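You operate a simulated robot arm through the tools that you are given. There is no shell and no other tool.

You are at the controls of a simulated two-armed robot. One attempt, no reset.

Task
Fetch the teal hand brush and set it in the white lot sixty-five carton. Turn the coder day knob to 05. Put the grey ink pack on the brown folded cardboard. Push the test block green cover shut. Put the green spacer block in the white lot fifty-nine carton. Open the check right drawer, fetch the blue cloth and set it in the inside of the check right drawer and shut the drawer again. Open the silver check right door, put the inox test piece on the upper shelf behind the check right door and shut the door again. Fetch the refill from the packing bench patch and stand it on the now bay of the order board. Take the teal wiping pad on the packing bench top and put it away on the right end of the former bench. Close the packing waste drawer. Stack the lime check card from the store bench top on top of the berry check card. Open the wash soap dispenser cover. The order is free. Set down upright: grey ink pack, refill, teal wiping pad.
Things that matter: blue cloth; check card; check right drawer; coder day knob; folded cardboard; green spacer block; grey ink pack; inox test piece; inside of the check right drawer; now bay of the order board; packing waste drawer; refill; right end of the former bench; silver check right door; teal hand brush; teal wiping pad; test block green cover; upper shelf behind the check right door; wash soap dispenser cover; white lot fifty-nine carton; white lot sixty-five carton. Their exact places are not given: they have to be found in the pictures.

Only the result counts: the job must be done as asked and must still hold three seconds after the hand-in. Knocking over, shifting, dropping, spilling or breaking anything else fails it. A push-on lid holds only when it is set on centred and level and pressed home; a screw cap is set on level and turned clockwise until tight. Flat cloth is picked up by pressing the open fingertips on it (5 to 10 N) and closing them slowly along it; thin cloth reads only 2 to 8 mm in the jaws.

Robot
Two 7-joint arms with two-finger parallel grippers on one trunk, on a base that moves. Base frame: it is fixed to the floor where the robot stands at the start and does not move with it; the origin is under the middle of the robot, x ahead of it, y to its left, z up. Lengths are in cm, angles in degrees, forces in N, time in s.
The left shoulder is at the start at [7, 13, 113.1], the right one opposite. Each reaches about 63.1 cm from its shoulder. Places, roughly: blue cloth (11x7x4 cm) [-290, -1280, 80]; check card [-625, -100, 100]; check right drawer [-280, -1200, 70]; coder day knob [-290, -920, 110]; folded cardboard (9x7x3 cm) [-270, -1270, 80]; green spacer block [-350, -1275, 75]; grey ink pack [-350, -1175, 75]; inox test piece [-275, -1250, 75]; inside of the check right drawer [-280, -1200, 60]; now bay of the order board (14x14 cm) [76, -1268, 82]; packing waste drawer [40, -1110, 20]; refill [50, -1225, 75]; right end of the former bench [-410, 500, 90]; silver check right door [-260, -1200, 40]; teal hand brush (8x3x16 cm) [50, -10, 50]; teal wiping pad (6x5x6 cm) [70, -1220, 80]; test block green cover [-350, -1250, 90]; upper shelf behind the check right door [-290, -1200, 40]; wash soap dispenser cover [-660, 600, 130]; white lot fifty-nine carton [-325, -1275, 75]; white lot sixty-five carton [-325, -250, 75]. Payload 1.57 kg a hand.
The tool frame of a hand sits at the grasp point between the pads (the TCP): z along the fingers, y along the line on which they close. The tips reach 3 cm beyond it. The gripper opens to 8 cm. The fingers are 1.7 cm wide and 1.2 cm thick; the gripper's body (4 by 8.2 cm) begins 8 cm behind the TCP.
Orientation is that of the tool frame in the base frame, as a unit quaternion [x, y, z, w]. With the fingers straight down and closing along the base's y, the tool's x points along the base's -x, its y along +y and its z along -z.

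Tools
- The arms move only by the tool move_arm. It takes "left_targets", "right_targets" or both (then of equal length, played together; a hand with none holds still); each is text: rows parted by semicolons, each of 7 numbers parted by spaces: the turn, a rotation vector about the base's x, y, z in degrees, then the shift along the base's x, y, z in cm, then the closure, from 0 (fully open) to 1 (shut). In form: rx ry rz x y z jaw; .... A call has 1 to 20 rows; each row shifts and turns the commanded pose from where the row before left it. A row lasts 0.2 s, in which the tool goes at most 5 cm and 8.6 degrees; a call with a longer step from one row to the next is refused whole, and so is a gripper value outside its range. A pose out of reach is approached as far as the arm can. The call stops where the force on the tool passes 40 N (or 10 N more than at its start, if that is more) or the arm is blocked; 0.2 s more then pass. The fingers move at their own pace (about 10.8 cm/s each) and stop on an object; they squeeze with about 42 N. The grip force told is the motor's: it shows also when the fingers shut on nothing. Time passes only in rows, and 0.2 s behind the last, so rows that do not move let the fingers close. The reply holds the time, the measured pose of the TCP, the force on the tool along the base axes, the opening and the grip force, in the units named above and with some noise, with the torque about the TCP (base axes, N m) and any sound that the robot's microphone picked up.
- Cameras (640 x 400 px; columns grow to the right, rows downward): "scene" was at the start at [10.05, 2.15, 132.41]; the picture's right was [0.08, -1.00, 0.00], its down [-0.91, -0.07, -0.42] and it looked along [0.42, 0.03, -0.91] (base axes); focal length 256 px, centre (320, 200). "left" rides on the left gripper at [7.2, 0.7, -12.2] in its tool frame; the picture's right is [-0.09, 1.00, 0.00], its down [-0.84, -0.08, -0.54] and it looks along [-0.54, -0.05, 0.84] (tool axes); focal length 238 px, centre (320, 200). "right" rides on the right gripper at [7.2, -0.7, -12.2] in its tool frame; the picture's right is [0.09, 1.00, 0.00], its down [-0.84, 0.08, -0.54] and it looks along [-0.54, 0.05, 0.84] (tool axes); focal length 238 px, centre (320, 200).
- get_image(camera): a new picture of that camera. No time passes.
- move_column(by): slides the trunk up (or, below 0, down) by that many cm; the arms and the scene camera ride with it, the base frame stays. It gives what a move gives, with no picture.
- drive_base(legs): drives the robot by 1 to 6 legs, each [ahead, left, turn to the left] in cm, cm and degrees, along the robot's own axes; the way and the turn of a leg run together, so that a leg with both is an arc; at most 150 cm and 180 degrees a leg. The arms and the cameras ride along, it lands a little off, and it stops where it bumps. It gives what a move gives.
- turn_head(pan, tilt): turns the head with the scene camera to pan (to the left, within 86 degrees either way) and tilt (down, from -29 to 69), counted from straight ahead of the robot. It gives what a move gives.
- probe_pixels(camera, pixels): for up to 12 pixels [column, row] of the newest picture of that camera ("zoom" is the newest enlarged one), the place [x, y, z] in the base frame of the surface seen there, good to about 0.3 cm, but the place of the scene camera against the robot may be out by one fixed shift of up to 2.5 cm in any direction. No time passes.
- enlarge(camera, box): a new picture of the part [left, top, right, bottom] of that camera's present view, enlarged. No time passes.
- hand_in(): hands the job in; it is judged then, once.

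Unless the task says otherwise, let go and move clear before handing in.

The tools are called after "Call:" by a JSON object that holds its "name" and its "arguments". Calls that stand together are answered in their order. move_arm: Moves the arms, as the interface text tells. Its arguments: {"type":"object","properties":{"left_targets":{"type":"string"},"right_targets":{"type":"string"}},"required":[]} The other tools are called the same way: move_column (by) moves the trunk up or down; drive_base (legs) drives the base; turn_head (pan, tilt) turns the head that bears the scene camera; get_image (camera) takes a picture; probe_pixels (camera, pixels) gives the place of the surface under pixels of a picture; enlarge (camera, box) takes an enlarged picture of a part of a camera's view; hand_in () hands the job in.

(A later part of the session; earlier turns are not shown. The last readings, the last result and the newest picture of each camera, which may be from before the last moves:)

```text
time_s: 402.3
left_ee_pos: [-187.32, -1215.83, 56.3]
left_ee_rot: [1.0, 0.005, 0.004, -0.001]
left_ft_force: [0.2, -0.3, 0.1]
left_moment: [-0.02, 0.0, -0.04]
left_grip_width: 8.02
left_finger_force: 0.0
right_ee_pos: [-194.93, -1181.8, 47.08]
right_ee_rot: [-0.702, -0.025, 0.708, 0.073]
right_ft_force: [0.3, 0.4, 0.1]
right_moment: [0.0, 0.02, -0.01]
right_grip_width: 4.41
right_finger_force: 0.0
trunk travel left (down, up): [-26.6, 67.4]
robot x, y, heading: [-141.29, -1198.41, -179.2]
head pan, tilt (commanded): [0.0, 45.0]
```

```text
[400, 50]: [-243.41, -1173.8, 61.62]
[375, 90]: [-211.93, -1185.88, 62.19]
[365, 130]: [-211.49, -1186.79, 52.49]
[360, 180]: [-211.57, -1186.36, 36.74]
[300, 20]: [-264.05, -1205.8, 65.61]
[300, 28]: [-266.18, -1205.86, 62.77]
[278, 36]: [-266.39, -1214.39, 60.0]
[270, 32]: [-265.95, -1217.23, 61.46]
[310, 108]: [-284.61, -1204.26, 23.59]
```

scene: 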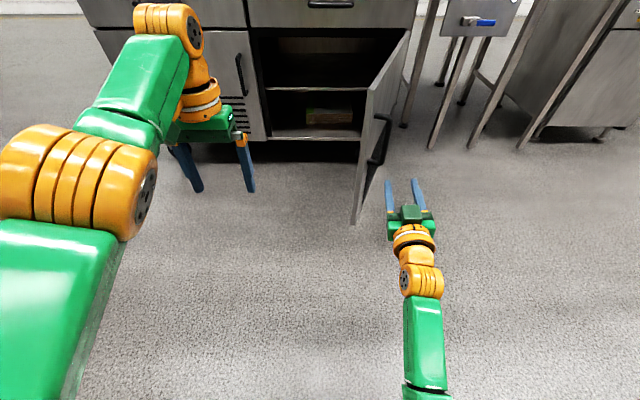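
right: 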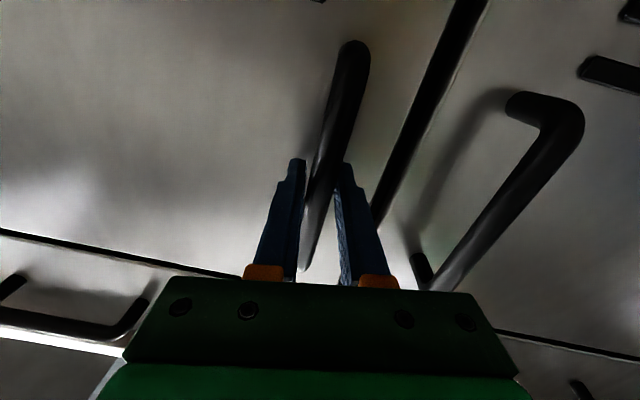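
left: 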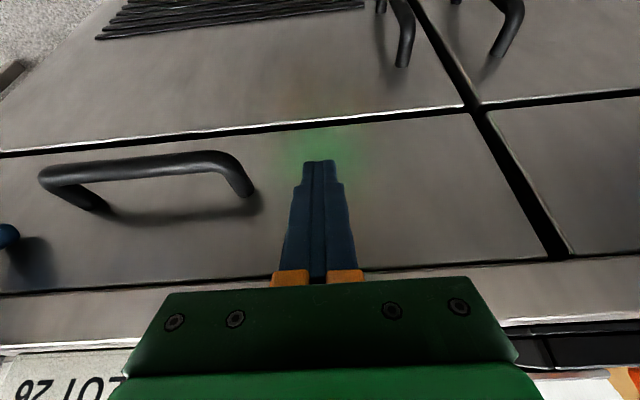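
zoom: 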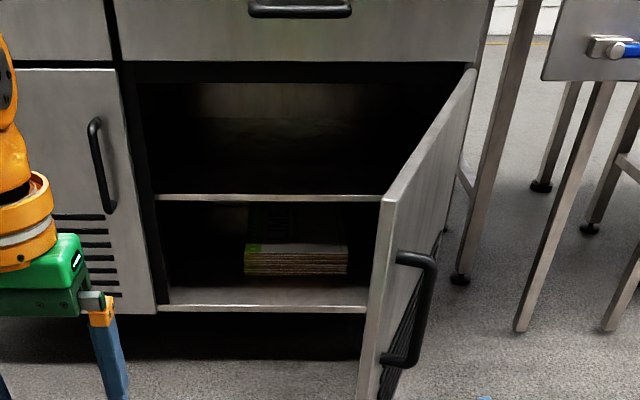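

Shelf top z 39.8 (true), front edge x -268.2, clearance up to z 61; the door edge is parked at (-211,-1188). Now for the inox piece on the bench top: I'll raise the trunk and bring the right hand back to vertical.

Call:
{"name": "move_column", "arguments": {"by": 40}}

Call:
{"name": "move_column", "arguments": {"by": 18}}

Call:
{"name": "move_arm", "arguments": {"right_targets": "-0.7 -8.2 0 1 0 -0.9 0; -0.7 -8.2 0 1 0 -0.9 0; -0.7 -8.2 0 1 0 -0.9 0; -0.7 -8.2 0 1 0 -0.9 0; -0.7 -8.2 0 1 0 -0.9 0; -0.7 -8.2 0 1 0 -0.9 0; -0.7 -8.2 0 1 0 -0.9 0; -0.7 -8.2 0 1 0 -0.9 0; 0 -8.2 0 1 0 -0.9 0; 0 -8.2 0 1 0 -0.9 0; 0 -8 0 1 0 -0.9 0; 0 0 0 0 0 0 0"}}

Call:
{"name": "drive_base", "arguments": {"legs": [[0, 34, 0], [50, 0, 0]]}}

Call:
{"name": "turn_head", "arguments": {"pan": 0, "tilt": 50}}

Call:
{"name": "get_image", "arguments": {"camera": "scene"}}

```text
time_s: 406.1
left_ee_pos: [-187.54, -1215.86, 96.27]
left_ee_rot: [1.0, 0.006, 0.004, 0.0]
left_ft_force: [0.5, -0.2, -0.1]
left_moment: [-0.01, -0.03, 0.03]
left_grip_width: 7.98
left_finger_force: 0.0
right_ee_pos: [-195.1, -1181.88, 86.91]
right_ee_rot: [-0.702, -0.026, 0.708, 0.073]
right_ft_force: [0.5, 0.6, -0.4]
right_moment: [0.01, -0.01, 0.02]
right_grip_width: 4.42
right_finger_force: 0.1
trunk travel left (down, up): [-66.6, 27.4]
robot x, y, heading: [-141.74, -1198.41, -179.1]
head pan, tilt (commanded): [0.0, 45.0]
```

```text
time_s: 408.1
left_ee_pos: [-187.36, -1215.7, 114.28]
left_ee_rot: [1.0, 0.006, 0.003, 0.0]
left_ft_force: [-0.5, 0.4, -0.3]
left_moment: [0.01, -0.02, 0.04]
left_grip_width: 8.01
left_finger_force: 0.0
right_ee_pos: [-194.96, -1181.78, 104.89]
right_ee_rot: [-0.702, -0.026, 0.708, 0.073]
right_ft_force: [0.1, 0.0, -0.6]
right_moment: [0.0, 0.0, 0.04]
right_grip_width: 4.42
right_finger_force: 0.0
trunk travel left (down, up): [-84.6, 9.4]
robot x, y, heading: [-141.16, -1198.41, -178.9]
head pan, tilt (commanded): [0.0, 45.0]
```

```text
time_s: 410.7
left_ee_pos: [-187.33, -1215.76, 114.35]
left_ee_rot: [1.0, 0.004, 0.004, 0.001]
left_ft_force: [-0.7, 0.1, -0.1]
left_moment: [0.02, 0.03, -0.02]
left_grip_width: 8.0
left_finger_force: 0.2
right_ee_pos: [-184.05, -1181.86, 95.08]
right_ee_rot: [0.999, 0.032, -0.003, -0.009]
right_ft_force: [0.1, -0.5, 0.4]
right_moment: [-0.02, -0.01, -0.03]
right_grip_width: 8.0
right_finger_force: 0.0
trunk travel left (down, up): [-84.6, 9.4]
robot x, y, heading: [-141.25, -1198.85, -179.0]
head pan, tilt (commanded): [0.0, 45.0]
```

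```text
time_s: 415.5
left_ee_pos: [-235.87, -1251.06, 114.35]
left_ee_rot: [1.0, 0.008, 0.003, -0.001]
left_ft_force: [0.8, 0.6, 0.2]
left_moment: [0.01, 0.03, -0.02]
left_grip_width: 7.99
left_finger_force: 0.0
right_ee_pos: [-232.66, -1217.18, 95.12]
right_ee_rot: [0.999, 0.033, -0.006, -0.009]
right_ft_force: [0.0, 0.4, -0.1]
right_moment: [0.01, 0.01, 0.0]
right_grip_width: 7.99
right_finger_force: 0.1
trunk travel left (down, up): [-84.6, 9.4]
robot x, y, heading: [-190.0, -1233.93, -178.6]
head pan, tilt (commanded): [0.0, 45.0]
```

```text
time_s: 416.1
left_ee_pos: [-235.89, -1251.11, 114.4]
left_ee_rot: [1.0, 0.008, 0.003, 0.001]
left_ft_force: [0.3, -0.5, 0.5]
left_moment: [0.01, 0.0, -0.04]
left_grip_width: 8.01
left_finger_force: 0.0
right_ee_pos: [-232.75, -1217.13, 94.99]
right_ee_rot: [0.999, 0.033, -0.005, -0.009]
right_ft_force: [0.3, 0.2, 0.5]
right_moment: [-0.01, 0.01, -0.01]
right_grip_width: 8.01
right_finger_force: 0.0
trunk travel left (down, up): [-84.6, 9.4]
robot x, y, heading: [-190.13, -1233.14, -178.5]
head pan, tilt (commanded): [0.0, 50.0]
```

```text
taken
```

scene: 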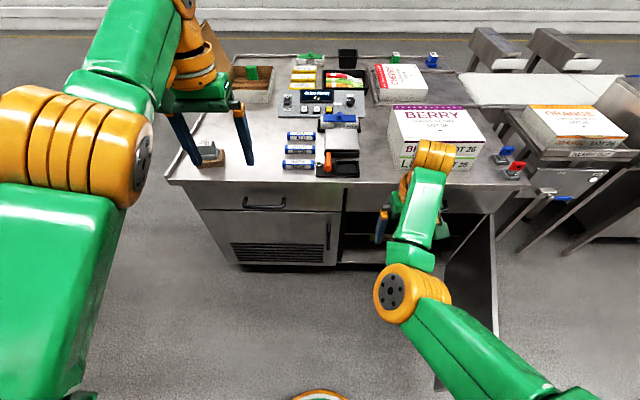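

The INOX bar is at (298,163) near the bench's front. I'll enlarge and probe it.

Call:
{"name": "enlarge", "arguments": {"camera": "scene", "box": [250, 110, 380, 190]}}

Call:
{"name": "probe_pixels", "arguments": {"camera": "scene", "pixels": [[298, 161], [284, 161], [313, 161], [298, 166], [298, 157], [325, 160], [338, 165], [328, 153], [255, 175], [280, 180]]}}

```text
4.92 times, centred on (315, 150) of scene
```

zoom: 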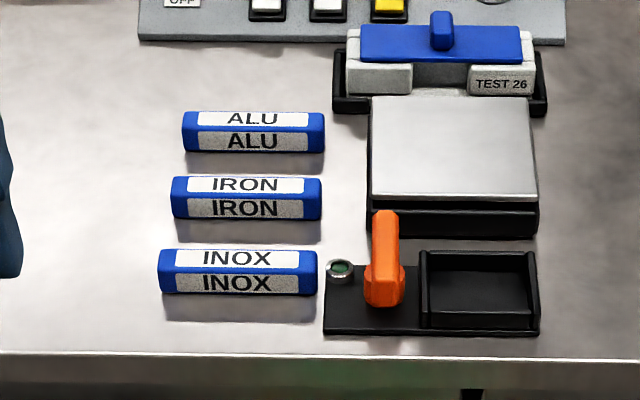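

```text
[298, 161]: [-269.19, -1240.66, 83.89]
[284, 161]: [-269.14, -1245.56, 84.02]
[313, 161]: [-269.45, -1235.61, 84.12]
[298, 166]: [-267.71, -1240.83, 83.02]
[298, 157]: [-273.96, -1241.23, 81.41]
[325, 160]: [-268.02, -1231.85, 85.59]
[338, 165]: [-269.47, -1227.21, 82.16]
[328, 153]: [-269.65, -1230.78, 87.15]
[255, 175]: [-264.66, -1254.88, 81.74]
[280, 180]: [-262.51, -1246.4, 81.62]
```

The INOX bar runs y -1248.4 to -1237.1 at x -268.1 (true), top 83.5. I'll drive in (strafe left 14.5, ahead 37), then yaw the right hand 90° to close across its 2.6 cm width.

Call:
{"name": "probe_pixels", "arguments": {"camera": "scene", "pixels": [[297, 147], [297, 150], [298, 152], [297, 134]]}}

Call:
{"name": "drive_base", "arguments": {"legs": [[0, 14.5, -1.5], [37, 0, 0]]}}

Call:
{"name": "get_image", "arguments": {"camera": "right"}}

```text
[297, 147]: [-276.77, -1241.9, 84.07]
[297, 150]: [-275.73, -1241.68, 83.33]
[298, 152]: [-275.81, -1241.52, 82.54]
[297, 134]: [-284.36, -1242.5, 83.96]
```

```text
time_s: 419.4
left_ee_pos: [-273.52, -1263.99, 114.32]
left_ee_rot: [1.0, -0.006, 0.003, 0.0]
left_ft_force: [0.1, -0.3, 0.0]
left_moment: [-0.02, 0.02, 0.01]
left_grip_width: 8.02
left_finger_force: 0.0
right_ee_pos: [-269.45, -1230.18, 95.15]
right_ee_rot: [1.0, 0.019, -0.006, -0.008]
right_ft_force: [0.7, -0.3, -0.4]
right_moment: [-0.04, 0.01, -0.02]
right_grip_width: 7.99
right_finger_force: 0.1
trunk travel left (down, up): [-84.6, 9.4]
robot x, y, heading: [-226.84, -1247.78, 179.7]
head pan, tilt (commanded): [0.0, 50.0]
```

```text
taken
```

right: 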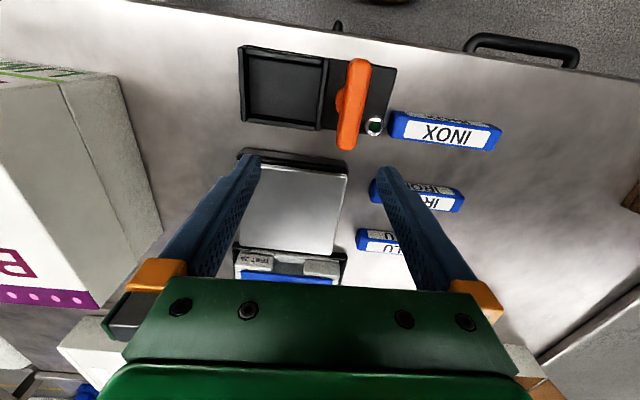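

I'll yaw the hand +88° while moving over the bar, with the jaw about 5 cm open to stay clear of the IRON bar behind.

Call:
{"name": "move_arm", "arguments": {"right_targets": "0 0 8 0.1 -1.15 0 0.35; 0 0 8 0.1 -1.15 0 0.35; 0 0 8 0.1 -1.15 0 0.35; 0 0 8 0.1 -1.15 0 0.35; 0 0 8 0.1 -1.15 0 0.35; 0 0 8 0.1 -1.15 0 0.35; 0 0 8 0.1 -1.15 0 0.35; 0 0 8 0.1 -1.15 0 0.35; 0 0 8 0.1 -1.15 0 0.35; 0 0 8 0.1 -1.15 0 0.35; 0 0 8 0.1 -1 0 0.35; 0 0 0 0 0 0 0.35"}}

Call:
{"name": "get_image", "arguments": {"camera": "right"}}

```text
time_s: 422.1
left_ee_pos: [-273.64, -1264.08, 114.27]
left_ee_rot: [1.0, -0.006, 0.003, 0.001]
left_ft_force: [0.9, -0.5, -0.6]
left_moment: [0.03, 0.0, 0.02]
left_grip_width: 8.0
left_finger_force: 0.1
right_ee_pos: [-269.09, -1242.57, 94.41]
right_ee_rot: [0.705, 0.709, -0.008, -0.004]
right_ft_force: [0.4, 0.0, 0.0]
right_moment: [0.01, 0.0, -0.02]
right_grip_width: 5.19
right_finger_force: 0.0
right hand out of reach, approached as far as the arm can: row 4, 7
trunk travel left (down, up): [-84.6, 9.4]
robot x, y, heading: [-227.24, -1248.0, 179.4]
head pan, tilt (commanded): [0.0, 50.0]
```

```text
taken
```

right: 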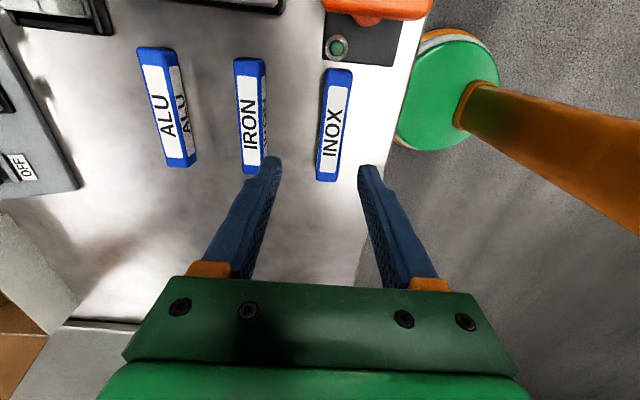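

Call:
{"name": "probe_pixels", "arguments": {"camera": "right", "pixels": [[335, 125], [322, 125], [350, 125], [338, 72], [327, 178], [340, 80], [265, 110], [262, 165], [345, 100], [322, 160]]}}

```text
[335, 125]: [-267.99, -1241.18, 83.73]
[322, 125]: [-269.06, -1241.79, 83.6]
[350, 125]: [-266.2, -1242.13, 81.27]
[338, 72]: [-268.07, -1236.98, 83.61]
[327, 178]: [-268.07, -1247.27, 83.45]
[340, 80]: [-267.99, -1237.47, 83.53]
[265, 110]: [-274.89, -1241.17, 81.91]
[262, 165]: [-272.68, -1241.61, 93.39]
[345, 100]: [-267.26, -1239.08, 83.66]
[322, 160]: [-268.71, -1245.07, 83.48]
```

The bar's centre is (-268.0,-1242.2), top 83.6. I'll align, go down to z 84.5 (tips just above the bench) and close.

Call:
{"name": "move_arm", "arguments": {"right_targets": "0 0 0 1.1 0.4 0 0.35; 0 0 0 0 0 -3.5 0.35; 0 0 0 0 0 -3.5 0.35; 0 0 0 0 0 -2.9 0.35; 0 0 0 0 0 0 0.35; 0 0 0 0 0 0 0.6; 0 0 0 0 0 0 1; 0 0 0 0 0 0 1; 0 0 0 0 0 0 1"}}

Call:
{"name": "get_image", "arguments": {"camera": "right"}}

```text
time_s: 424.1
left_ee_pos: [-273.09, -1264.11, 114.46]
left_ee_rot: [1.0, -0.007, 0.001, 0.0]
left_ft_force: [-0.1, -1.1, -0.2]
left_moment: [-0.04, 0.02, 0.01]
left_grip_width: 8.0
left_finger_force: 0.1
right_ee_pos: [-268.18, -1242.29, 84.27]
right_ee_rot: [0.706, 0.708, -0.011, -0.005]
right_ft_force: [9.0, 0.8, 12.1]
right_moment: [0.1, -0.42, -0.09]
right_grip_width: 2.29
right_finger_force: 35.6
right hand out of reach, approached as far as the arm can: row 1
trunk travel left (down, up): [-84.6, 9.4]
robot x, y, heading: [-227.26, -1247.97, 179.7]
head pan, tilt (commanded): [0.0, 50.0]
```

```text
taken
```

right: 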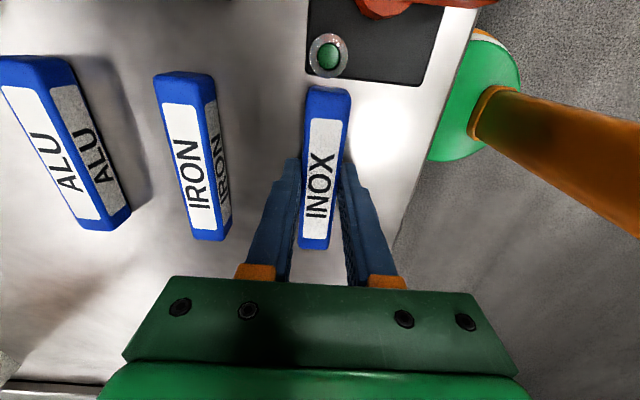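

The bar is held at 2.29 cm. I'll lift it, strafe left 8 cm, and turn the hand back so the bar points along x, for setting it down and regrasping by its near end.

Call:
{"name": "move_arm", "arguments": {"right_targets": "0 0 0 0 0 3 1; 0 0 0 0 0 3 1; 0 0 0 0 0 3 1; 0 0 0 0 0 0 1"}}

Call:
{"name": "drive_base", "arguments": {"legs": [[0, 8, 0]]}}

Call:
{"name": "move_arm", "arguments": {"right_targets": "0 0 -8 -0.15 0 0 1; 0 0 -8 -0.15 0 0 1; 0 0 -8 -0.15 0 0 1; 0 0 -8 -0.15 0 0 1; 0 0 -8 -0.15 0 0 1; 0 0 -8 -0.15 0 0 1; 0 0 -8 -0.15 0 0 1; 0 0 -8 -0.15 0 0 1; 0 0 -8 -0.15 0 0 1; 0 0 -8 -0.15 0 0 1; 0 0 -8 -0.15 0 0 1; 0 0 0 0 0 0 1"}}

Call:
{"name": "get_image", "arguments": {"camera": "right"}}

```text
time_s: 425.1
left_ee_pos: [-273.64, -1264.03, 114.13]
left_ee_rot: [1.0, -0.005, 0.004, 0.0]
left_ft_force: [0.0, -0.1, -1.0]
left_moment: [0.0, 0.01, 0.03]
left_grip_width: 8.0
left_finger_force: 0.0
right_ee_pos: [-268.55, -1242.33, 93.01]
right_ee_rot: [0.706, 0.709, -0.009, -0.004]
right_ft_force: [-0.5, -0.3, -1.1]
right_moment: [0.01, 0.02, 0.0]
right_grip_width: 2.28
right_finger_force: 35.4
trunk travel left (down, up): [-84.6, 9.4]
robot x, y, heading: [-227.21, -1247.77, 179.6]
head pan, tilt (commanded): [0.0, 50.0]
```

```text
time_s: 426.1
left_ee_pos: [-273.64, -1271.45, 114.34]
left_ee_rot: [1.0, -0.007, 0.003, 0.002]
left_ft_force: [0.9, 0.2, -0.5]
left_moment: [-0.05, 0.02, -0.01]
left_grip_width: 8.02
left_finger_force: 0.1
right_ee_pos: [-268.71, -1249.75, 93.05]
right_ee_rot: [0.706, 0.708, -0.011, -0.001]
right_ft_force: [0.3, 0.2, -1.2]
right_moment: [-0.01, -0.01, -0.02]
right_grip_width: 2.29
right_finger_force: 34.9
trunk travel left (down, up): [-84.6, 9.4]
robot x, y, heading: [-227.08, -1255.84, 179.8]
head pan, tilt (commanded): [0.0, 50.0]
```

```text
time_s: 428.7
left_ee_pos: [-273.7, -1271.93, 114.27]
left_ee_rot: [1.0, -0.008, 0.004, 0.0]
left_ft_force: [-0.3, -0.2, -1.0]
left_moment: [0.03, 0.01, 0.0]
left_grip_width: 7.97
left_finger_force: 0.1
right_ee_pos: [-270.27, -1250.15, 93.0]
right_ee_rot: [1.0, 0.019, -0.004, -0.008]
right_ft_force: [0.7, 0.6, -0.7]
right_moment: [0.0, 0.05, 0.0]
right_grip_width: 2.26
right_finger_force: 35.3
trunk travel left (down, up): [-84.6, 9.4]
robot x, y, heading: [-227.42, -1255.72, 179.6]
head pan, tilt (commanded): [0.0, 50.0]
```

```text
taken
```

right: 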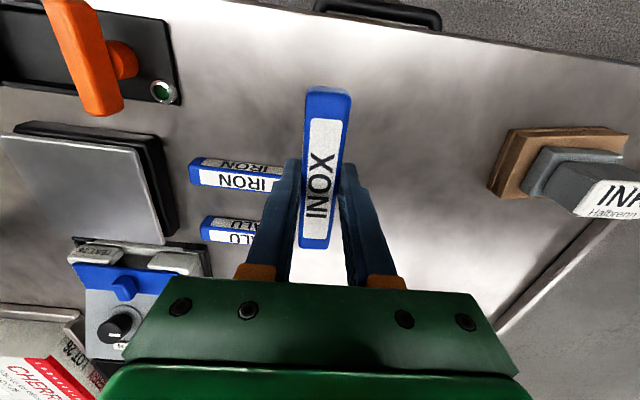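

The bar points along x. I'll shift it 2 cm away from the IRON bar, lower it to the bench, and release.

Call:
{"name": "move_arm", "arguments": {"right_targets": "0 0 0 0.3 -2 0 1; 0 0 0 0 0 -3 1; 0 0 0 0 0 -3 1; 0 0 0 0 0 -1.9 1; 0 0 0 0 0 -0.5 1; 0 0 0 0 0 0 1"}}

```text
time_s: 430.1
left_ee_pos: [-273.61, -1271.88, 114.13]
left_ee_rot: [1.0, -0.007, 0.004, 0.0]
left_ft_force: [0.2, -0.7, 0.1]
left_moment: [0.0, -0.03, 0.02]
left_grip_width: 7.99
left_finger_force: 0.0
right_ee_pos: [-269.99, -1252.06, 84.63]
right_ee_rot: [1.0, 0.018, -0.004, -0.009]
right_ft_force: [0.7, 0.2, -0.5]
right_moment: [0.0, -0.04, 0.01]
right_grip_width: 2.27
right_finger_force: 35.1
trunk travel left (down, up): [-84.6, 9.4]
robot x, y, heading: [-227.04, -1255.69, 179.7]
head pan, tilt (commanded): [0.0, 50.0]
```

Nearly down. I'll lower 0.3 cm more, open to about 5 cm, and lift clear.

Call:
{"name": "move_arm", "arguments": {"right_targets": "0 0 0 0 0 -0.3 1; 0 0 0 0 0 0 0.6; 0 0 0 0 0 0 0.35; 0 0 0 0 0 0 0.35; 0 0 0 0 0 3 0.35; 0 0 0 0 0 3 0.35; 0 0 0 0 0 3 0.35; 0 0 0 0 0 0 0.35"}}

Call:
{"name": "get_image", "arguments": {"camera": "right"}}

```text
time_s: 431.9
left_ee_pos: [-273.65, -1271.91, 114.17]
left_ee_rot: [1.0, -0.007, 0.003, 0.0]
left_ft_force: [-0.5, -0.1, -0.5]
left_moment: [-0.02, 0.01, -0.01]
left_grip_width: 7.97
left_finger_force: 0.0
right_ee_pos: [-270.02, -1252.11, 93.35]
right_ee_rot: [1.0, 0.02, -0.005, -0.009]
right_ft_force: [0.8, 0.1, -0.1]
right_moment: [0.0, 0.03, 0.0]
right_grip_width: 5.21
right_finger_force: 0.1
trunk travel left (down, up): [-84.6, 9.4]
robot x, y, heading: [-226.95, -1255.1, 179.4]
head pan, tilt (commanded): [0.0, 50.0]
```

```text
taken
```

right: 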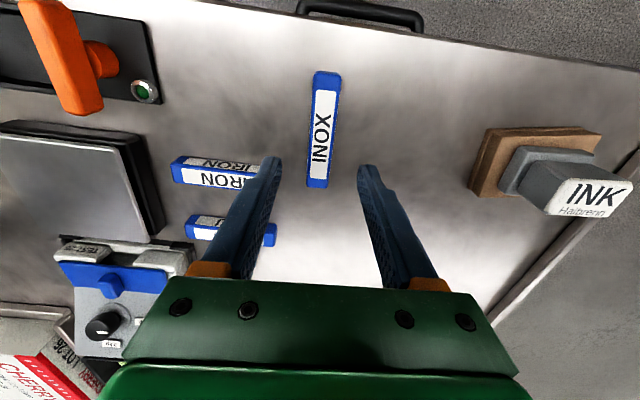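

The bar now lies along x with its near end toward me. I'll back up 15 cm, pitch the right hand 60° forward, and come down on the near end.

Call:
{"name": "drive_base", "arguments": {"legs": [[-15, 0, 0]]}}

Call:
{"name": "move_arm", "arguments": {"right_targets": "0 8.5 0 -1.2 0 0 0.35; 0 8.5 0 -1.2 0 0 0.35; 0 8.5 0 -1.2 0 0 0.35; 0 8.5 0 -1.2 0 0 0.35; 0 8.5 0 -1.2 0 0 0.35; 0 8.5 0 -1.2 0 0 0.35; 0 8.5 0 -1.2 0 0 0.35; 0 0 0 0 0 0 0.35"}}

Call:
{"name": "get_image", "arguments": {"camera": "right"}}

```text
time_s: 433.3
left_ee_pos: [-259.19, -1271.98, 114.17]
left_ee_rot: [1.0, -0.007, 0.005, 0.001]
left_ft_force: [-0.2, 0.6, -1.1]
left_moment: [0.02, -0.03, 0.02]
left_grip_width: 7.98
left_finger_force: 0.1
right_ee_pos: [-255.52, -1252.16, 93.1]
right_ee_rot: [1.0, 0.019, -0.003, -0.009]
right_ft_force: [-0.8, -1.1, 0.2]
right_moment: [0.0, 0.0, 0.01]
right_grip_width: 5.22
right_finger_force: 0.0
trunk travel left (down, up): [-84.6, 9.4]
robot x, y, heading: [-212.16, -1256.21, 179.6]
head pan, tilt (commanded): [0.0, 50.0]
```

```text
time_s: 434.8
left_ee_pos: [-258.84, -1271.99, 114.24]
left_ee_rot: [1.0, -0.006, 0.004, -0.001]
left_ft_force: [-0.3, -0.1, 0.4]
left_moment: [-0.02, -0.01, -0.02]
left_grip_width: 8.03
left_finger_force: 0.0
right_ee_pos: [-266.79, -1250.64, 99.65]
right_ee_rot: [0.85, 0.007, -0.526, -0.032]
right_ft_force: [-0.7, 0.3, 0.3]
right_moment: [-0.01, 0.0, 0.0]
right_grip_width: 5.2
right_finger_force: 0.2
trunk travel left (down, up): [-84.6, 9.4]
robot x, y, heading: [-211.95, -1255.83, 179.6]
head pan, tilt (commanded): [0.0, 50.0]
stopped in row 7 (right hand): the arm was blocked; the commanded pose is now the measured one
```

```text
taken
```

right: 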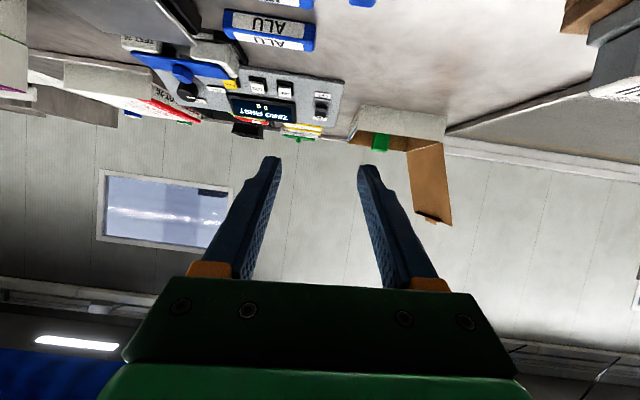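

The hand is pitched about 63° and sits at (-266.8,-1250.6,99.7). I'll lower the trunk 10 cm, then line up on the bar's near end at (-267,-1252.1).

Call:
{"name": "move_column", "arguments": {"by": -10}}

Call:
{"name": "move_arm", "arguments": {"right_targets": "0 0 0 0 -0.8 0 0.35; 0 0 0 0 -0.7 -1 0.35; 0 0 0 0 0 -1 0.35; 0 0 0 0 0 0 0.35"}}

Call:
{"name": "turn_head", "arguments": {"pan": -5, "tilt": 55}}

Call:
{"name": "get_image", "arguments": {"camera": "scene"}}

Call:
{"name": "enlarge", "arguments": {"camera": "scene", "box": [220, 90, 400, 230]}}

```text
time_s: 436.1
left_ee_pos: [-258.82, -1272.04, 104.24]
left_ee_rot: [1.0, -0.007, 0.003, 0.0]
left_ft_force: [-0.1, -1.0, 0.7]
left_moment: [-0.01, 0.01, 0.01]
left_grip_width: 8.0
left_finger_force: 0.1
right_ee_pos: [-266.62, -1250.81, 89.64]
right_ee_rot: [0.85, 0.009, -0.525, -0.03]
right_ft_force: [-0.2, -0.7, -0.2]
right_moment: [-0.01, -0.01, 0.01]
right_grip_width: 5.21
right_finger_force: 0.0
trunk travel left (down, up): [-74.6, 19.4]
robot x, y, heading: [-212.13, -1255.93, 179.9]
head pan, tilt (commanded): [0.0, 50.0]
```

```text
time_s: 437.3
left_ee_pos: [-258.86, -1272.05, 104.28]
left_ee_rot: [1.0, -0.005, 0.004, 0.0]
left_ft_force: [0.8, -0.2, -0.3]
left_moment: [-0.02, -0.01, 0.03]
left_grip_width: 7.98
left_finger_force: 0.0
right_ee_pos: [-267.45, -1249.65, 87.56]
right_ee_rot: [0.846, 0.01, -0.53, -0.063]
right_ft_force: [0.2, 0.3, 0.1]
right_moment: [0.01, -0.02, 0.03]
right_grip_width: 5.17
right_finger_force: 0.1
trunk travel left (down, up): [-74.6, 19.4]
robot x, y, heading: [-212.63, -1255.88, 179.6]
head pan, tilt (commanded): [0.0, 50.0]
stopped in row 4 (right hand): the arm was blocked; the commanded pose is now the measured one
```

```text
time_s: 438.0
left_ee_pos: [-258.84, -1272.01, 104.27]
left_ee_rot: [1.0, -0.007, 0.003, 0.001]
left_ft_force: [0.2, -0.3, 0.1]
left_moment: [0.0, 0.0, -0.02]
left_grip_width: 7.99
left_finger_force: 0.1
right_ee_pos: [-267.41, -1249.65, 87.56]
right_ee_rot: [0.846, 0.011, -0.529, -0.062]
right_ft_force: [-1.0, 0.3, 0.4]
right_moment: [0.0, 0.0, -0.01]
right_grip_width: 5.22
right_finger_force: 0.2
trunk travel left (down, up): [-74.6, 19.4]
robot x, y, heading: [-212.14, -1255.71, 179.8]
head pan, tilt (commanded): [-5.0, 55.0]
```

```text
taken
```

scene: 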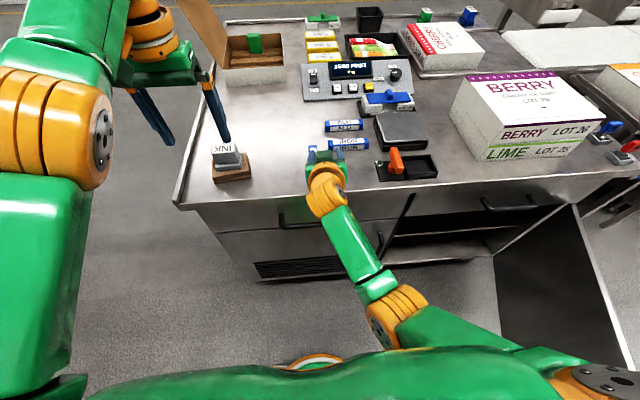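

```text
2.86 times, centred on (310, 160) of scene
```

zoom: 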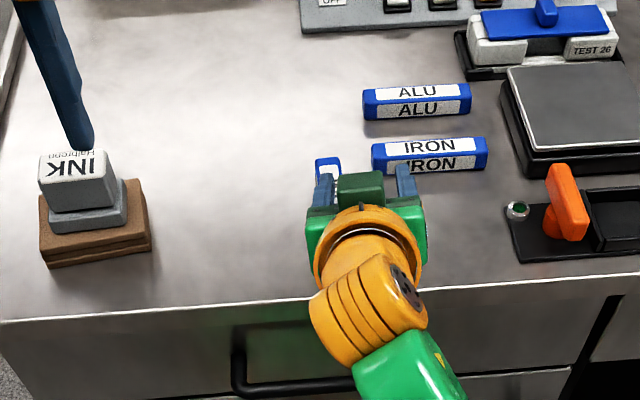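

The arm is folded against its inward limit. I'll strafe the base left 12 cm and move the hand back right to y -1252.05 with a small roll correction, giving it more room.

Call:
{"name": "drive_base", "arguments": {"legs": [[0, 12, 0]]}}

Call:
{"name": "move_arm", "arguments": {"right_targets": "-1.2 0 0 0 1.6 0.2 0.35; -1.2 0 0 0 1.6 0 0.35; -1.2 0 0 0 1.6 0 0.35; -1.2 0 0 0 1.6 0 0.35; -1.2 0 0 0 1.6 0 0.35; -1.2 0 0 0 1.5 0 0.35; 0 0 0 0 0 0 0.35"}}

Call:
{"name": "enlarge", "arguments": {"camera": "scene", "box": [220, 90, 400, 230]}}

```text
time_s: 439.2
left_ee_pos: [-258.93, -1283.71, 104.31]
left_ee_rot: [1.0, -0.007, 0.004, 0.0]
left_ft_force: [0.4, 0.0, -0.1]
left_moment: [-0.02, -0.01, -0.01]
left_grip_width: 8.01
left_finger_force: 0.0
right_ee_pos: [-267.41, -1261.38, 87.31]
right_ee_rot: [0.846, 0.011, -0.529, -0.061]
right_ft_force: [-0.1, -0.3, 0.1]
right_moment: [0.02, 0.05, 0.03]
right_grip_width: 5.21
right_finger_force: 0.0
trunk travel left (down, up): [-74.6, 19.4]
robot x, y, heading: [-212.8, -1267.55, 179.6]
head pan, tilt (commanded): [-5.0, 55.0]
```

```text
time_s: 440.8
left_ee_pos: [-258.95, -1283.94, 104.19]
left_ee_rot: [1.0, -0.007, 0.003, 0.0]
left_ft_force: [0.2, 0.5, -1.1]
left_moment: [0.0, -0.03, 0.0]
left_grip_width: 7.96
left_finger_force: 0.0
right_ee_pos: [-267.48, -1252.01, 87.52]
right_ee_rot: [0.848, -0.023, -0.529, -0.01]
right_ft_force: [0.8, -0.3, 0.7]
right_moment: [0.02, -0.03, -0.01]
right_grip_width: 5.23
right_finger_force: 0.0
trunk travel left (down, up): [-74.6, 19.4]
robot x, y, heading: [-211.78, -1267.56, 179.7]
head pan, tilt (commanded): [-5.0, 55.0]
```

```text
2.86 times, centred on (310, 160) of scene
```

zoom: 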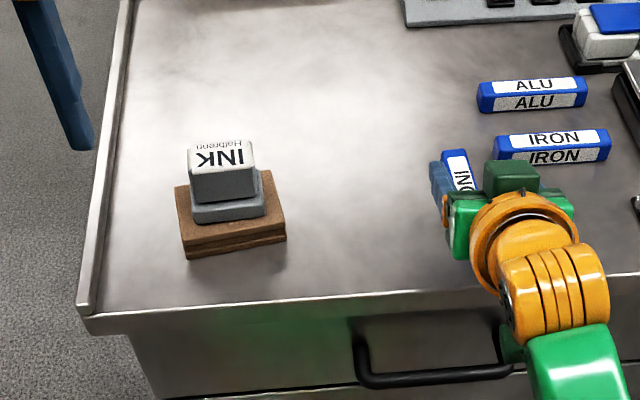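

The bar's far end shows between the fingers (zoom (455,165)). I'll lower 3.7 cm and close.

Call:
{"name": "move_arm", "arguments": {"right_targets": "0 0 0 0 0 -1.5 0.35; 0 0 0 0 0 -1.2 0.35; 0 0 0 0 0 -0.9 0.35; 0 0 0 0 0 0 0.35"}}

Call:
{"name": "get_image", "arguments": {"camera": "right"}}

Call:
{"name": "enlarge", "arguments": {"camera": "scene", "box": [290, 110, 420, 210]}}

```text
time_s: 441.8
left_ee_pos: [-258.92, -1283.95, 104.21]
left_ee_rot: [1.0, -0.007, 0.003, 0.0]
left_ft_force: [0.1, 0.6, -0.1]
left_moment: [0.01, -0.01, -0.01]
left_grip_width: 8.02
left_finger_force: 0.0
right_ee_pos: [-267.3, -1252.1, 83.95]
right_ee_rot: [0.848, -0.022, -0.529, -0.009]
right_ft_force: [0.2, 0.0, 1.6]
right_moment: [0.03, 0.0, 0.0]
right_grip_width: 5.22
right_finger_force: 0.1
trunk travel left (down, up): [-74.6, 19.4]
robot x, y, heading: [-212.44, -1267.48, 179.7]
head pan, tilt (commanded): [-5.0, 55.0]
```

```text
taken
```

right: 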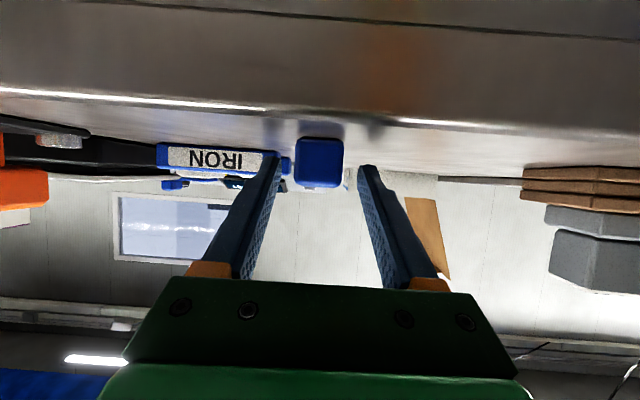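

```text
4.00 times, centred on (355, 160) of scene
```

zoom: 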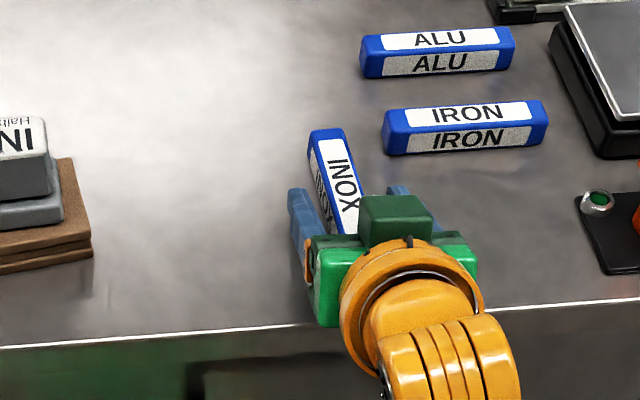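

The bar's blue end sits squarely between the fingers (320,163). Closing.

Call:
{"name": "move_arm", "arguments": {"right_targets": "0 0 0 0 0 0 0.6; 0 0 0 0 0 0 1; 0 0 0 0 0 0 1; 0 0 0 0 0 0 1"}}

Call:
{"name": "move_arm", "arguments": {"right_targets": "0 0 0 0 0 1.5 1; 0 0 0 0 0 2 1; 0 0 0 0 0 2 1; 0 0 0 0 0 0 1"}}

Call:
{"name": "get_image", "arguments": {"camera": "right"}}

Call:
{"name": "enlarge", "arguments": {"camera": "scene", "box": [290, 110, 420, 210]}}

```text
time_s: 442.8
left_ee_pos: [-258.95, -1283.92, 104.25]
left_ee_rot: [1.0, -0.006, 0.004, 0.0]
left_ft_force: [-0.6, 0.7, 0.1]
left_moment: [0.01, 0.0, -0.04]
left_grip_width: 7.98
left_finger_force: 0.0
right_ee_pos: [-267.46, -1251.97, 83.95]
right_ee_rot: [0.849, -0.022, -0.528, -0.009]
right_ft_force: [0.1, 0.1, 1.1]
right_moment: [0.0, 0.0, -0.04]
right_grip_width: 2.32
right_finger_force: 35.7
trunk travel left (down, up): [-74.6, 19.4]
robot x, y, heading: [-212.43, -1267.31, 179.4]
head pan, tilt (commanded): [-5.0, 55.0]
```

```text
time_s: 443.8
left_ee_pos: [-259.06, -1284.05, 104.14]
left_ee_rot: [1.0, -0.007, 0.004, 0.0]
left_ft_force: [-0.2, 0.0, 0.1]
left_moment: [-0.01, 0.02, -0.01]
left_grip_width: 7.97
left_finger_force: 0.1
right_ee_pos: [-267.47, -1252.07, 89.41]
right_ee_rot: [0.849, -0.022, -0.528, -0.009]
right_ft_force: [0.0, 0.0, 0.0]
right_moment: [-0.02, -0.01, -0.01]
right_grip_width: 2.33
right_finger_force: 35.6
trunk travel left (down, up): [-74.6, 19.4]
robot x, y, heading: [-212.53, -1267.52, 179.5]
head pan, tilt (commanded): [-5.0, 55.0]
```

```text
taken
```

right: 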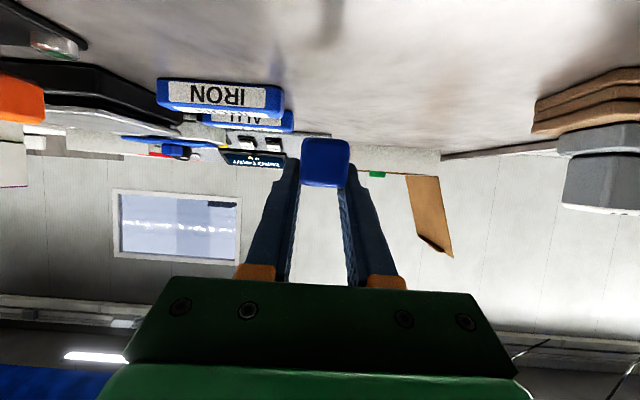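

```text
4.00 times, centred on (355, 160) of scene
```

zoom: 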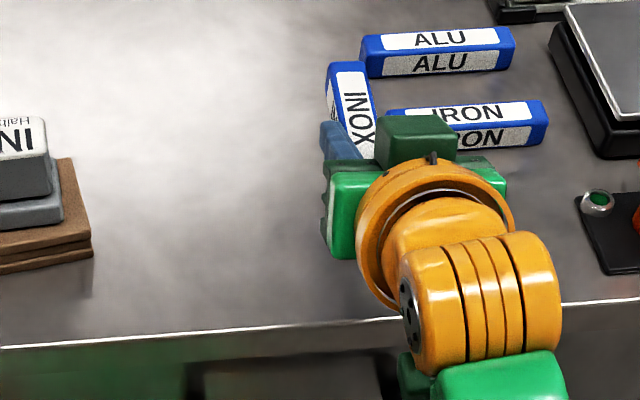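

The bar is held level by its near end. I'll back off 35 cm, lower the trunk about 44 cm, and strafe right to line up with the left part of the open cabinet (y -1210).

Call:
{"name": "drive_base", "arguments": {"legs": [[-35, 0, 0]]}}

Call:
{"name": "move_column", "arguments": {"by": -40}}

Call:
{"name": "move_column", "arguments": {"by": -4}}

Call:
{"name": "drive_base", "arguments": {"legs": [[0, -42, 0]]}}

Call:
{"name": "turn_head", "arguments": {"pan": -5, "tilt": 40}}

Call:
{"name": "get_image", "arguments": {"camera": "scene"}}

Call:
{"name": "get_image", "arguments": {"camera": "right"}}

```text
time_s: 446.1
left_ee_pos: [-224.03, -1284.18, 104.16]
left_ee_rot: [1.0, -0.008, 0.005, 0.0]
left_ft_force: [-0.2, -0.6, 0.1]
left_moment: [0.04, 0.03, 0.0]
left_grip_width: 8.0
left_finger_force: 0.1
right_ee_pos: [-232.34, -1252.24, 89.42]
right_ee_rot: [0.849, -0.024, -0.528, -0.011]
right_ft_force: [-0.1, 0.2, -0.9]
right_moment: [0.01, -0.04, 0.01]
right_grip_width: 2.31
right_finger_force: 35.4
trunk travel left (down, up): [-74.6, 19.4]
robot x, y, heading: [-177.23, -1267.94, 179.4]
head pan, tilt (commanded): [-5.0, 55.0]
```

```text
time_s: 449.9
left_ee_pos: [-223.99, -1284.07, 64.19]
left_ee_rot: [1.0, -0.008, 0.002, 0.0]
left_ft_force: [-0.3, 0.0, 0.1]
left_moment: [0.01, -0.02, -0.01]
left_grip_width: 8.01
left_finger_force: 0.1
right_ee_pos: [-232.43, -1252.27, 49.42]
right_ee_rot: [0.849, -0.024, -0.528, -0.011]
right_ft_force: [-0.3, -0.1, -0.2]
right_moment: [-0.01, -0.04, -0.01]
right_grip_width: 2.32
right_finger_force: 35.3
trunk travel left (down, up): [-34.6, 59.4]
robot x, y, heading: [-177.52, -1268.0, 179.5]
head pan, tilt (commanded): [-5.0, 55.0]
```

```text
time_s: 450.8
left_ee_pos: [-223.94, -1284.13, 60.2]
left_ee_rot: [1.0, -0.008, 0.004, 0.0]
left_ft_force: [-0.2, -0.5, -0.4]
left_moment: [-0.01, 0.02, 0.0]
left_grip_width: 8.01
left_finger_force: 0.0
right_ee_pos: [-232.43, -1252.16, 45.43]
right_ee_rot: [0.849, -0.024, -0.528, -0.011]
right_ft_force: [-0.4, 0.8, -1.0]
right_moment: [0.03, -0.03, 0.0]
right_grip_width: 2.35
right_finger_force: 35.9
trunk travel left (down, up): [-30.6, 63.4]
robot x, y, heading: [-177.69, -1267.84, 179.5]
head pan, tilt (commanded): [-5.0, 55.0]
```

```text
time_s: 453.3
left_ee_pos: [-223.57, -1242.37, 60.22]
left_ee_rot: [1.0, -0.008, 0.003, -0.001]
left_ft_force: [-0.2, 0.5, 0.3]
left_moment: [0.02, 0.0, 0.0]
left_grip_width: 8.0
left_finger_force: 0.1
right_ee_pos: [-232.09, -1210.37, 45.42]
right_ee_rot: [0.849, -0.023, -0.528, -0.009]
right_ft_force: [0.3, -0.3, -0.7]
right_moment: [-0.02, -0.04, -0.01]
right_grip_width: 2.3
right_finger_force: 35.5
trunk travel left (down, up): [-30.6, 63.4]
robot x, y, heading: [-176.71, -1226.02, 179.6]
head pan, tilt (commanded): [-5.0, 55.0]
```

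```text
time_s: 454.1
left_ee_pos: [-223.67, -1242.3, 60.22]
left_ee_rot: [1.0, -0.008, 0.003, 0.0]
left_ft_force: [0.4, 0.1, 0.1]
left_moment: [-0.01, -0.01, -0.02]
left_grip_width: 7.98
left_finger_force: 0.1
right_ee_pos: [-232.09, -1210.42, 45.32]
right_ee_rot: [0.849, -0.023, -0.528, -0.01]
right_ft_force: [0.0, 0.2, -0.6]
right_moment: [-0.01, -0.03, 0.0]
right_grip_width: 2.34
right_finger_force: 35.3
trunk travel left (down, up): [-30.6, 63.4]
robot x, y, heading: [-177.17, -1226.05, 179.8]
head pan, tilt (commanded): [-5.0, 40.0]
```

```text
taken
```

scene: 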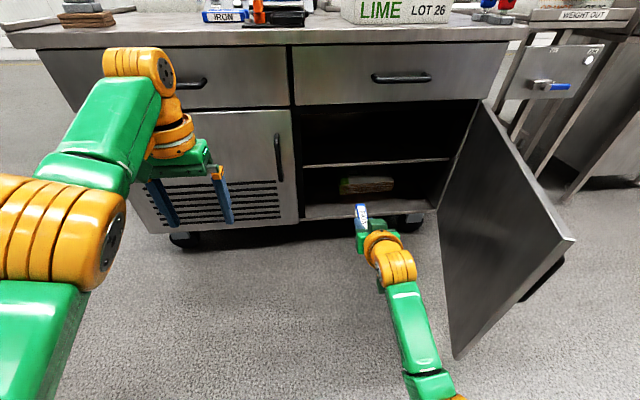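

```text
taken
```

right: 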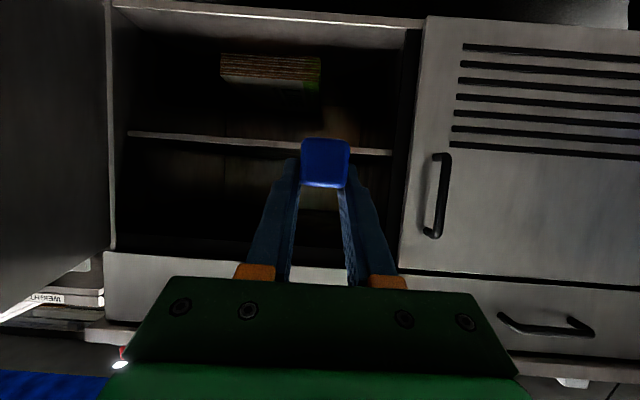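

The bar is lined up above the shelf. Before driving in, the left hand (fwd 46 cm) would hit the bench front, so I'll pull it back first.

Call:
{"name": "move_arm", "arguments": {"left_targets": "0 0 0 2.6 0 0 0; 0 0 0 2.6 0 0 0; 0 0 0 2.6 0 0 0; 0 0 0 2.6 0 0 0; 0 0 0 2.6 0 0 0; 0 0 0 0 0 0 0"}}

Call:
{"name": "probe_pixels", "arguments": {"camera": "right", "pixels": [[200, 138], [360, 150], [390, 152], [130, 133], [250, 10], [390, 40], [410, 130], [300, 270], [160, 255]]}}

```text
time_s: 455.5
left_ee_pos: [-222.6, -1241.84, 62.5]
left_ee_rot: [1.0, -0.007, 0.004, 0.0]
left_ft_force: [-0.4, -0.5, 0.1]
left_moment: [0.03, 0.04, 0.03]
left_grip_width: 8.01
left_finger_force: 0.1
left hand out of reach, approached as far as the arm can: row 1, 2, 3, 4, 5
right_ee_pos: [-232.07, -1210.44, 45.5]
right_ee_rot: [0.849, -0.024, -0.528, -0.01]
right_ft_force: [-0.2, 0.4, -1.1]
right_moment: [0.05, -0.04, 0.01]
right_grip_width: 2.32
right_finger_force: 35.2
trunk travel left (down, up): [-30.6, 63.4]
robot x, y, heading: [-177.19, -1226.01, 179.5]
head pan, tilt (commanded): [-5.0, 40.0]
```

```text
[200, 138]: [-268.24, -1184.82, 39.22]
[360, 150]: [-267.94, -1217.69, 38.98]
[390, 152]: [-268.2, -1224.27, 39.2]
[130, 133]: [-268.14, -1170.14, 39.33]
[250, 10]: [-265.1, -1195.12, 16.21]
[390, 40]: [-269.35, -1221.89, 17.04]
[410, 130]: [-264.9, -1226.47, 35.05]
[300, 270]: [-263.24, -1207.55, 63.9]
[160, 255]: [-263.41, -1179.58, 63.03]
```

The left arm couldn't fold straight back at that height. I'll try lowering it while pulling back and outward.

Call:
{"name": "move_arm", "arguments": {"left_targets": "0 0 0 0 -1 -3 0; 0 0 0 1 -1 -3 0; 0 0 0 2 -1 -3 0; 0 0 0 2 -1 -3 0; 0 0 0 2 -1 -3 0; 0 0 0 2 -1 -2 0; 0 0 0 2 0 0 0; 0 0 0 0 0 0 0"}}

```text
time_s: 457.3
left_ee_pos: [-225.95, -1248.56, 48.03]
left_ee_rot: [1.0, -0.007, 0.004, 0.0]
left_ft_force: [-0.6, 0.1, 0.7]
left_moment: [0.0, 0.0, -0.01]
left_grip_width: 8.01
left_finger_force: 0.0
left hand out of reach, approached as far as the arm can: row 1, 2, 3, 4, 5, 6, 7
right_ee_pos: [-232.02, -1210.59, 45.38]
right_ee_rot: [0.849, -0.023, -0.528, -0.01]
right_ft_force: [0.3, 0.2, -0.1]
right_moment: [-0.04, 0.0, 0.02]
right_grip_width: 2.31
right_finger_force: 35.3
trunk travel left (down, up): [-30.6, 63.4]
robot x, y, heading: [-176.71, -1226.14, 179.5]
head pan, tilt (commanded): [-5.0, 40.0]
```

The left arm's neutral posture is with the hand about 35 cm below the shoulder. I'll lower it first, then pull back.

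Call:
{"name": "move_arm", "arguments": {"left_targets": "0 0 0 0 0 -3 0; 0 0 0 0 0 -3 0; 0 0 0 0 0 -3 0; 0 0 0 0 0 -3 0; 0 0 0 2 1 -2 0; 0 0 0 2 1 0 0; 0 0 0 2 1 0 0; 0 0 0 2 1 0 0; 0 0 0 2 0 0 0; 0 0 0 2 0 0 0; 0 0 0 0 0 0 0"}}

```text
time_s: 459.7
left_ee_pos: [-223.57, -1244.86, 31.2]
left_ee_rot: [1.0, -0.007, 0.004, 0.0]
left_ft_force: [0.1, -0.3, -0.1]
left_moment: [0.01, 0.0, -0.02]
left_grip_width: 8.02
left_finger_force: 0.0
left hand out of reach, approached as far as the arm can: row 4, 5, 6, 7, 8, 9, 10
right_ee_pos: [-232.13, -1210.43, 45.52]
right_ee_rot: [0.849, -0.024, -0.528, -0.011]
right_ft_force: [-0.2, -0.1, -0.5]
right_moment: [-0.02, -0.01, -0.01]
right_grip_width: 2.29
right_finger_force: 35.4
trunk travel left (down, up): [-30.6, 63.4]
robot x, y, heading: [-176.83, -1226.06, 179.3]
head pan, tilt (commanded): [-5.0, 40.0]
```

It still won't come back. I'll look at the left arm's posture.

Call:
{"name": "turn_head", "arguments": {"pan": 45, "tilt": 50}}

Call:
{"name": "get_image", "arguments": {"camera": "scene"}}

```text
time_s: 460.9
left_ee_pos: [-223.58, -1244.81, 31.25]
left_ee_rot: [1.0, -0.008, 0.005, 0.001]
left_ft_force: [-0.7, -0.4, 0.0]
left_moment: [0.02, 0.01, 0.0]
left_grip_width: 7.99
left_finger_force: 0.1
right_ee_pos: [-231.95, -1210.36, 45.48]
right_ee_rot: [0.849, -0.023, -0.528, -0.01]
right_ft_force: [-0.4, -0.6, -1.0]
right_moment: [0.01, 0.0, 0.02]
right_grip_width: 2.35
right_finger_force: 35.4
trunk travel left (down, up): [-30.6, 63.4]
robot x, y, heading: [-177.04, -1226.17, 179.6]
head pan, tilt (commanded): [45.0, 50.0]
```

```text
taken
```

scene: 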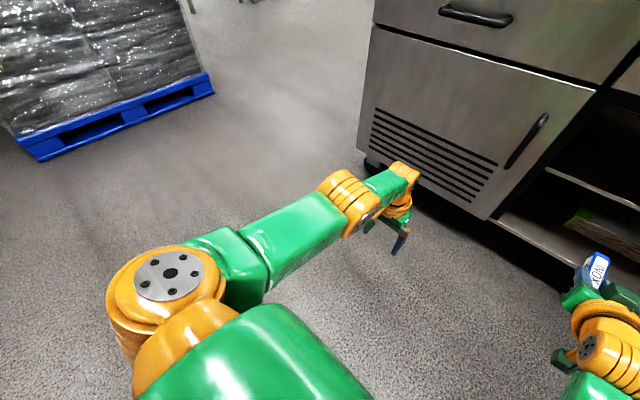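

The left arm has become fully straight (a singular posture). I'll try larger inward steps combined with a pitch change to bend the elbow again.

Call:
{"name": "move_arm", "arguments": {"left_targets": "0 -8 0 4 0 0 0; 0 -8 0 4 0 0 0; 0 0 0 2 0 0 0; 0 0 0 0 0 0 0"}}

```text
time_s: 461.9
left_ee_pos: [-216.97, -1244.8, 30.14]
left_ee_rot: [0.99, -0.007, 0.144, -0.001]
left_ft_force: [-0.3, -0.6, 0.2]
left_moment: [-0.03, 0.06, -0.01]
left_grip_width: 7.98
left_finger_force: 0.0
left hand out of reach, approached as far as the arm can: row 1, 2, 3
right_ee_pos: [-231.91, -1210.45, 45.48]
right_ee_rot: [0.848, -0.024, -0.529, -0.01]
right_ft_force: [0.0, -0.1, -0.2]
right_moment: [-0.02, -0.04, -0.01]
right_grip_width: 2.35
right_finger_force: 35.7
trunk travel left (down, up): [-30.6, 63.4]
robot x, y, heading: [-177.2, -1226.33, 179.6]
head pan, tilt (commanded): [45.0, 50.0]
```

The hand only came back by tilting. I'll instead swing the straight left arm outward to the left, about its shoulder, so it ends beside the robot.

Call:
{"name": "move_arm", "arguments": {"left_targets": "0 0 6 0.8 -3.4 0 0; 0 0 6 1.1 -3.3 0 0; 0 0 6 1.5 -3.2 0 0; 0 0 6 1.8 -3.0 0 0; 0 0 6 2.1 -2.8 0 0; 0 0 6 2.4 -2.6 0 0; 0 0 6 2.6 -2.3 0 0; 0 0 6 2.9 -2.0 0 0; 0 0 6 3.1 -1.7 0 0; 0 0 0 0 0 0 0"}}

Call:
{"name": "get_image", "arguments": {"camera": "scene"}}

```text
time_s: 464.1
left_ee_pos: [-201.91, -1271.0, 28.48]
left_ee_rot: [0.885, 0.443, 0.128, -0.066]
left_ft_force: [-0.1, 0.4, 0.5]
left_moment: [-0.01, 0.0, -0.02]
left_grip_width: 7.97
left_finger_force: 0.1
left hand out of reach, approached as far as the arm can: row 1, 2, 3, 4, 5, 6, 7, 8, 9
right_ee_pos: [-232.16, -1210.46, 45.43]
right_ee_rot: [0.849, -0.023, -0.528, -0.01]
right_ft_force: [-0.1, 0.1, -0.3]
right_moment: [0.0, 0.01, 0.04]
right_grip_width: 2.32
right_finger_force: 35.8
trunk travel left (down, up): [-30.6, 63.4]
robot x, y, heading: [-177.58, -1226.31, 179.5]
head pan, tilt (commanded): [45.0, 50.0]
```

```text
taken
```

scene: 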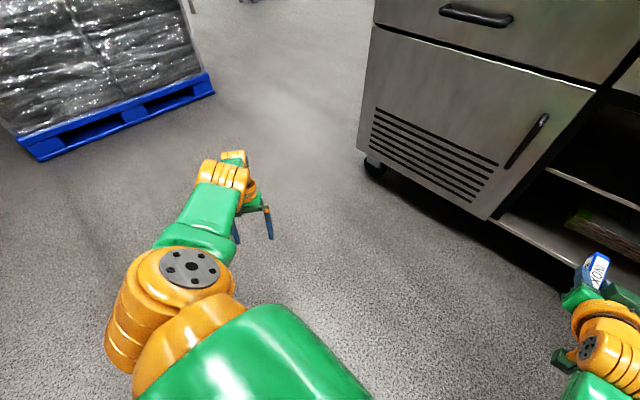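

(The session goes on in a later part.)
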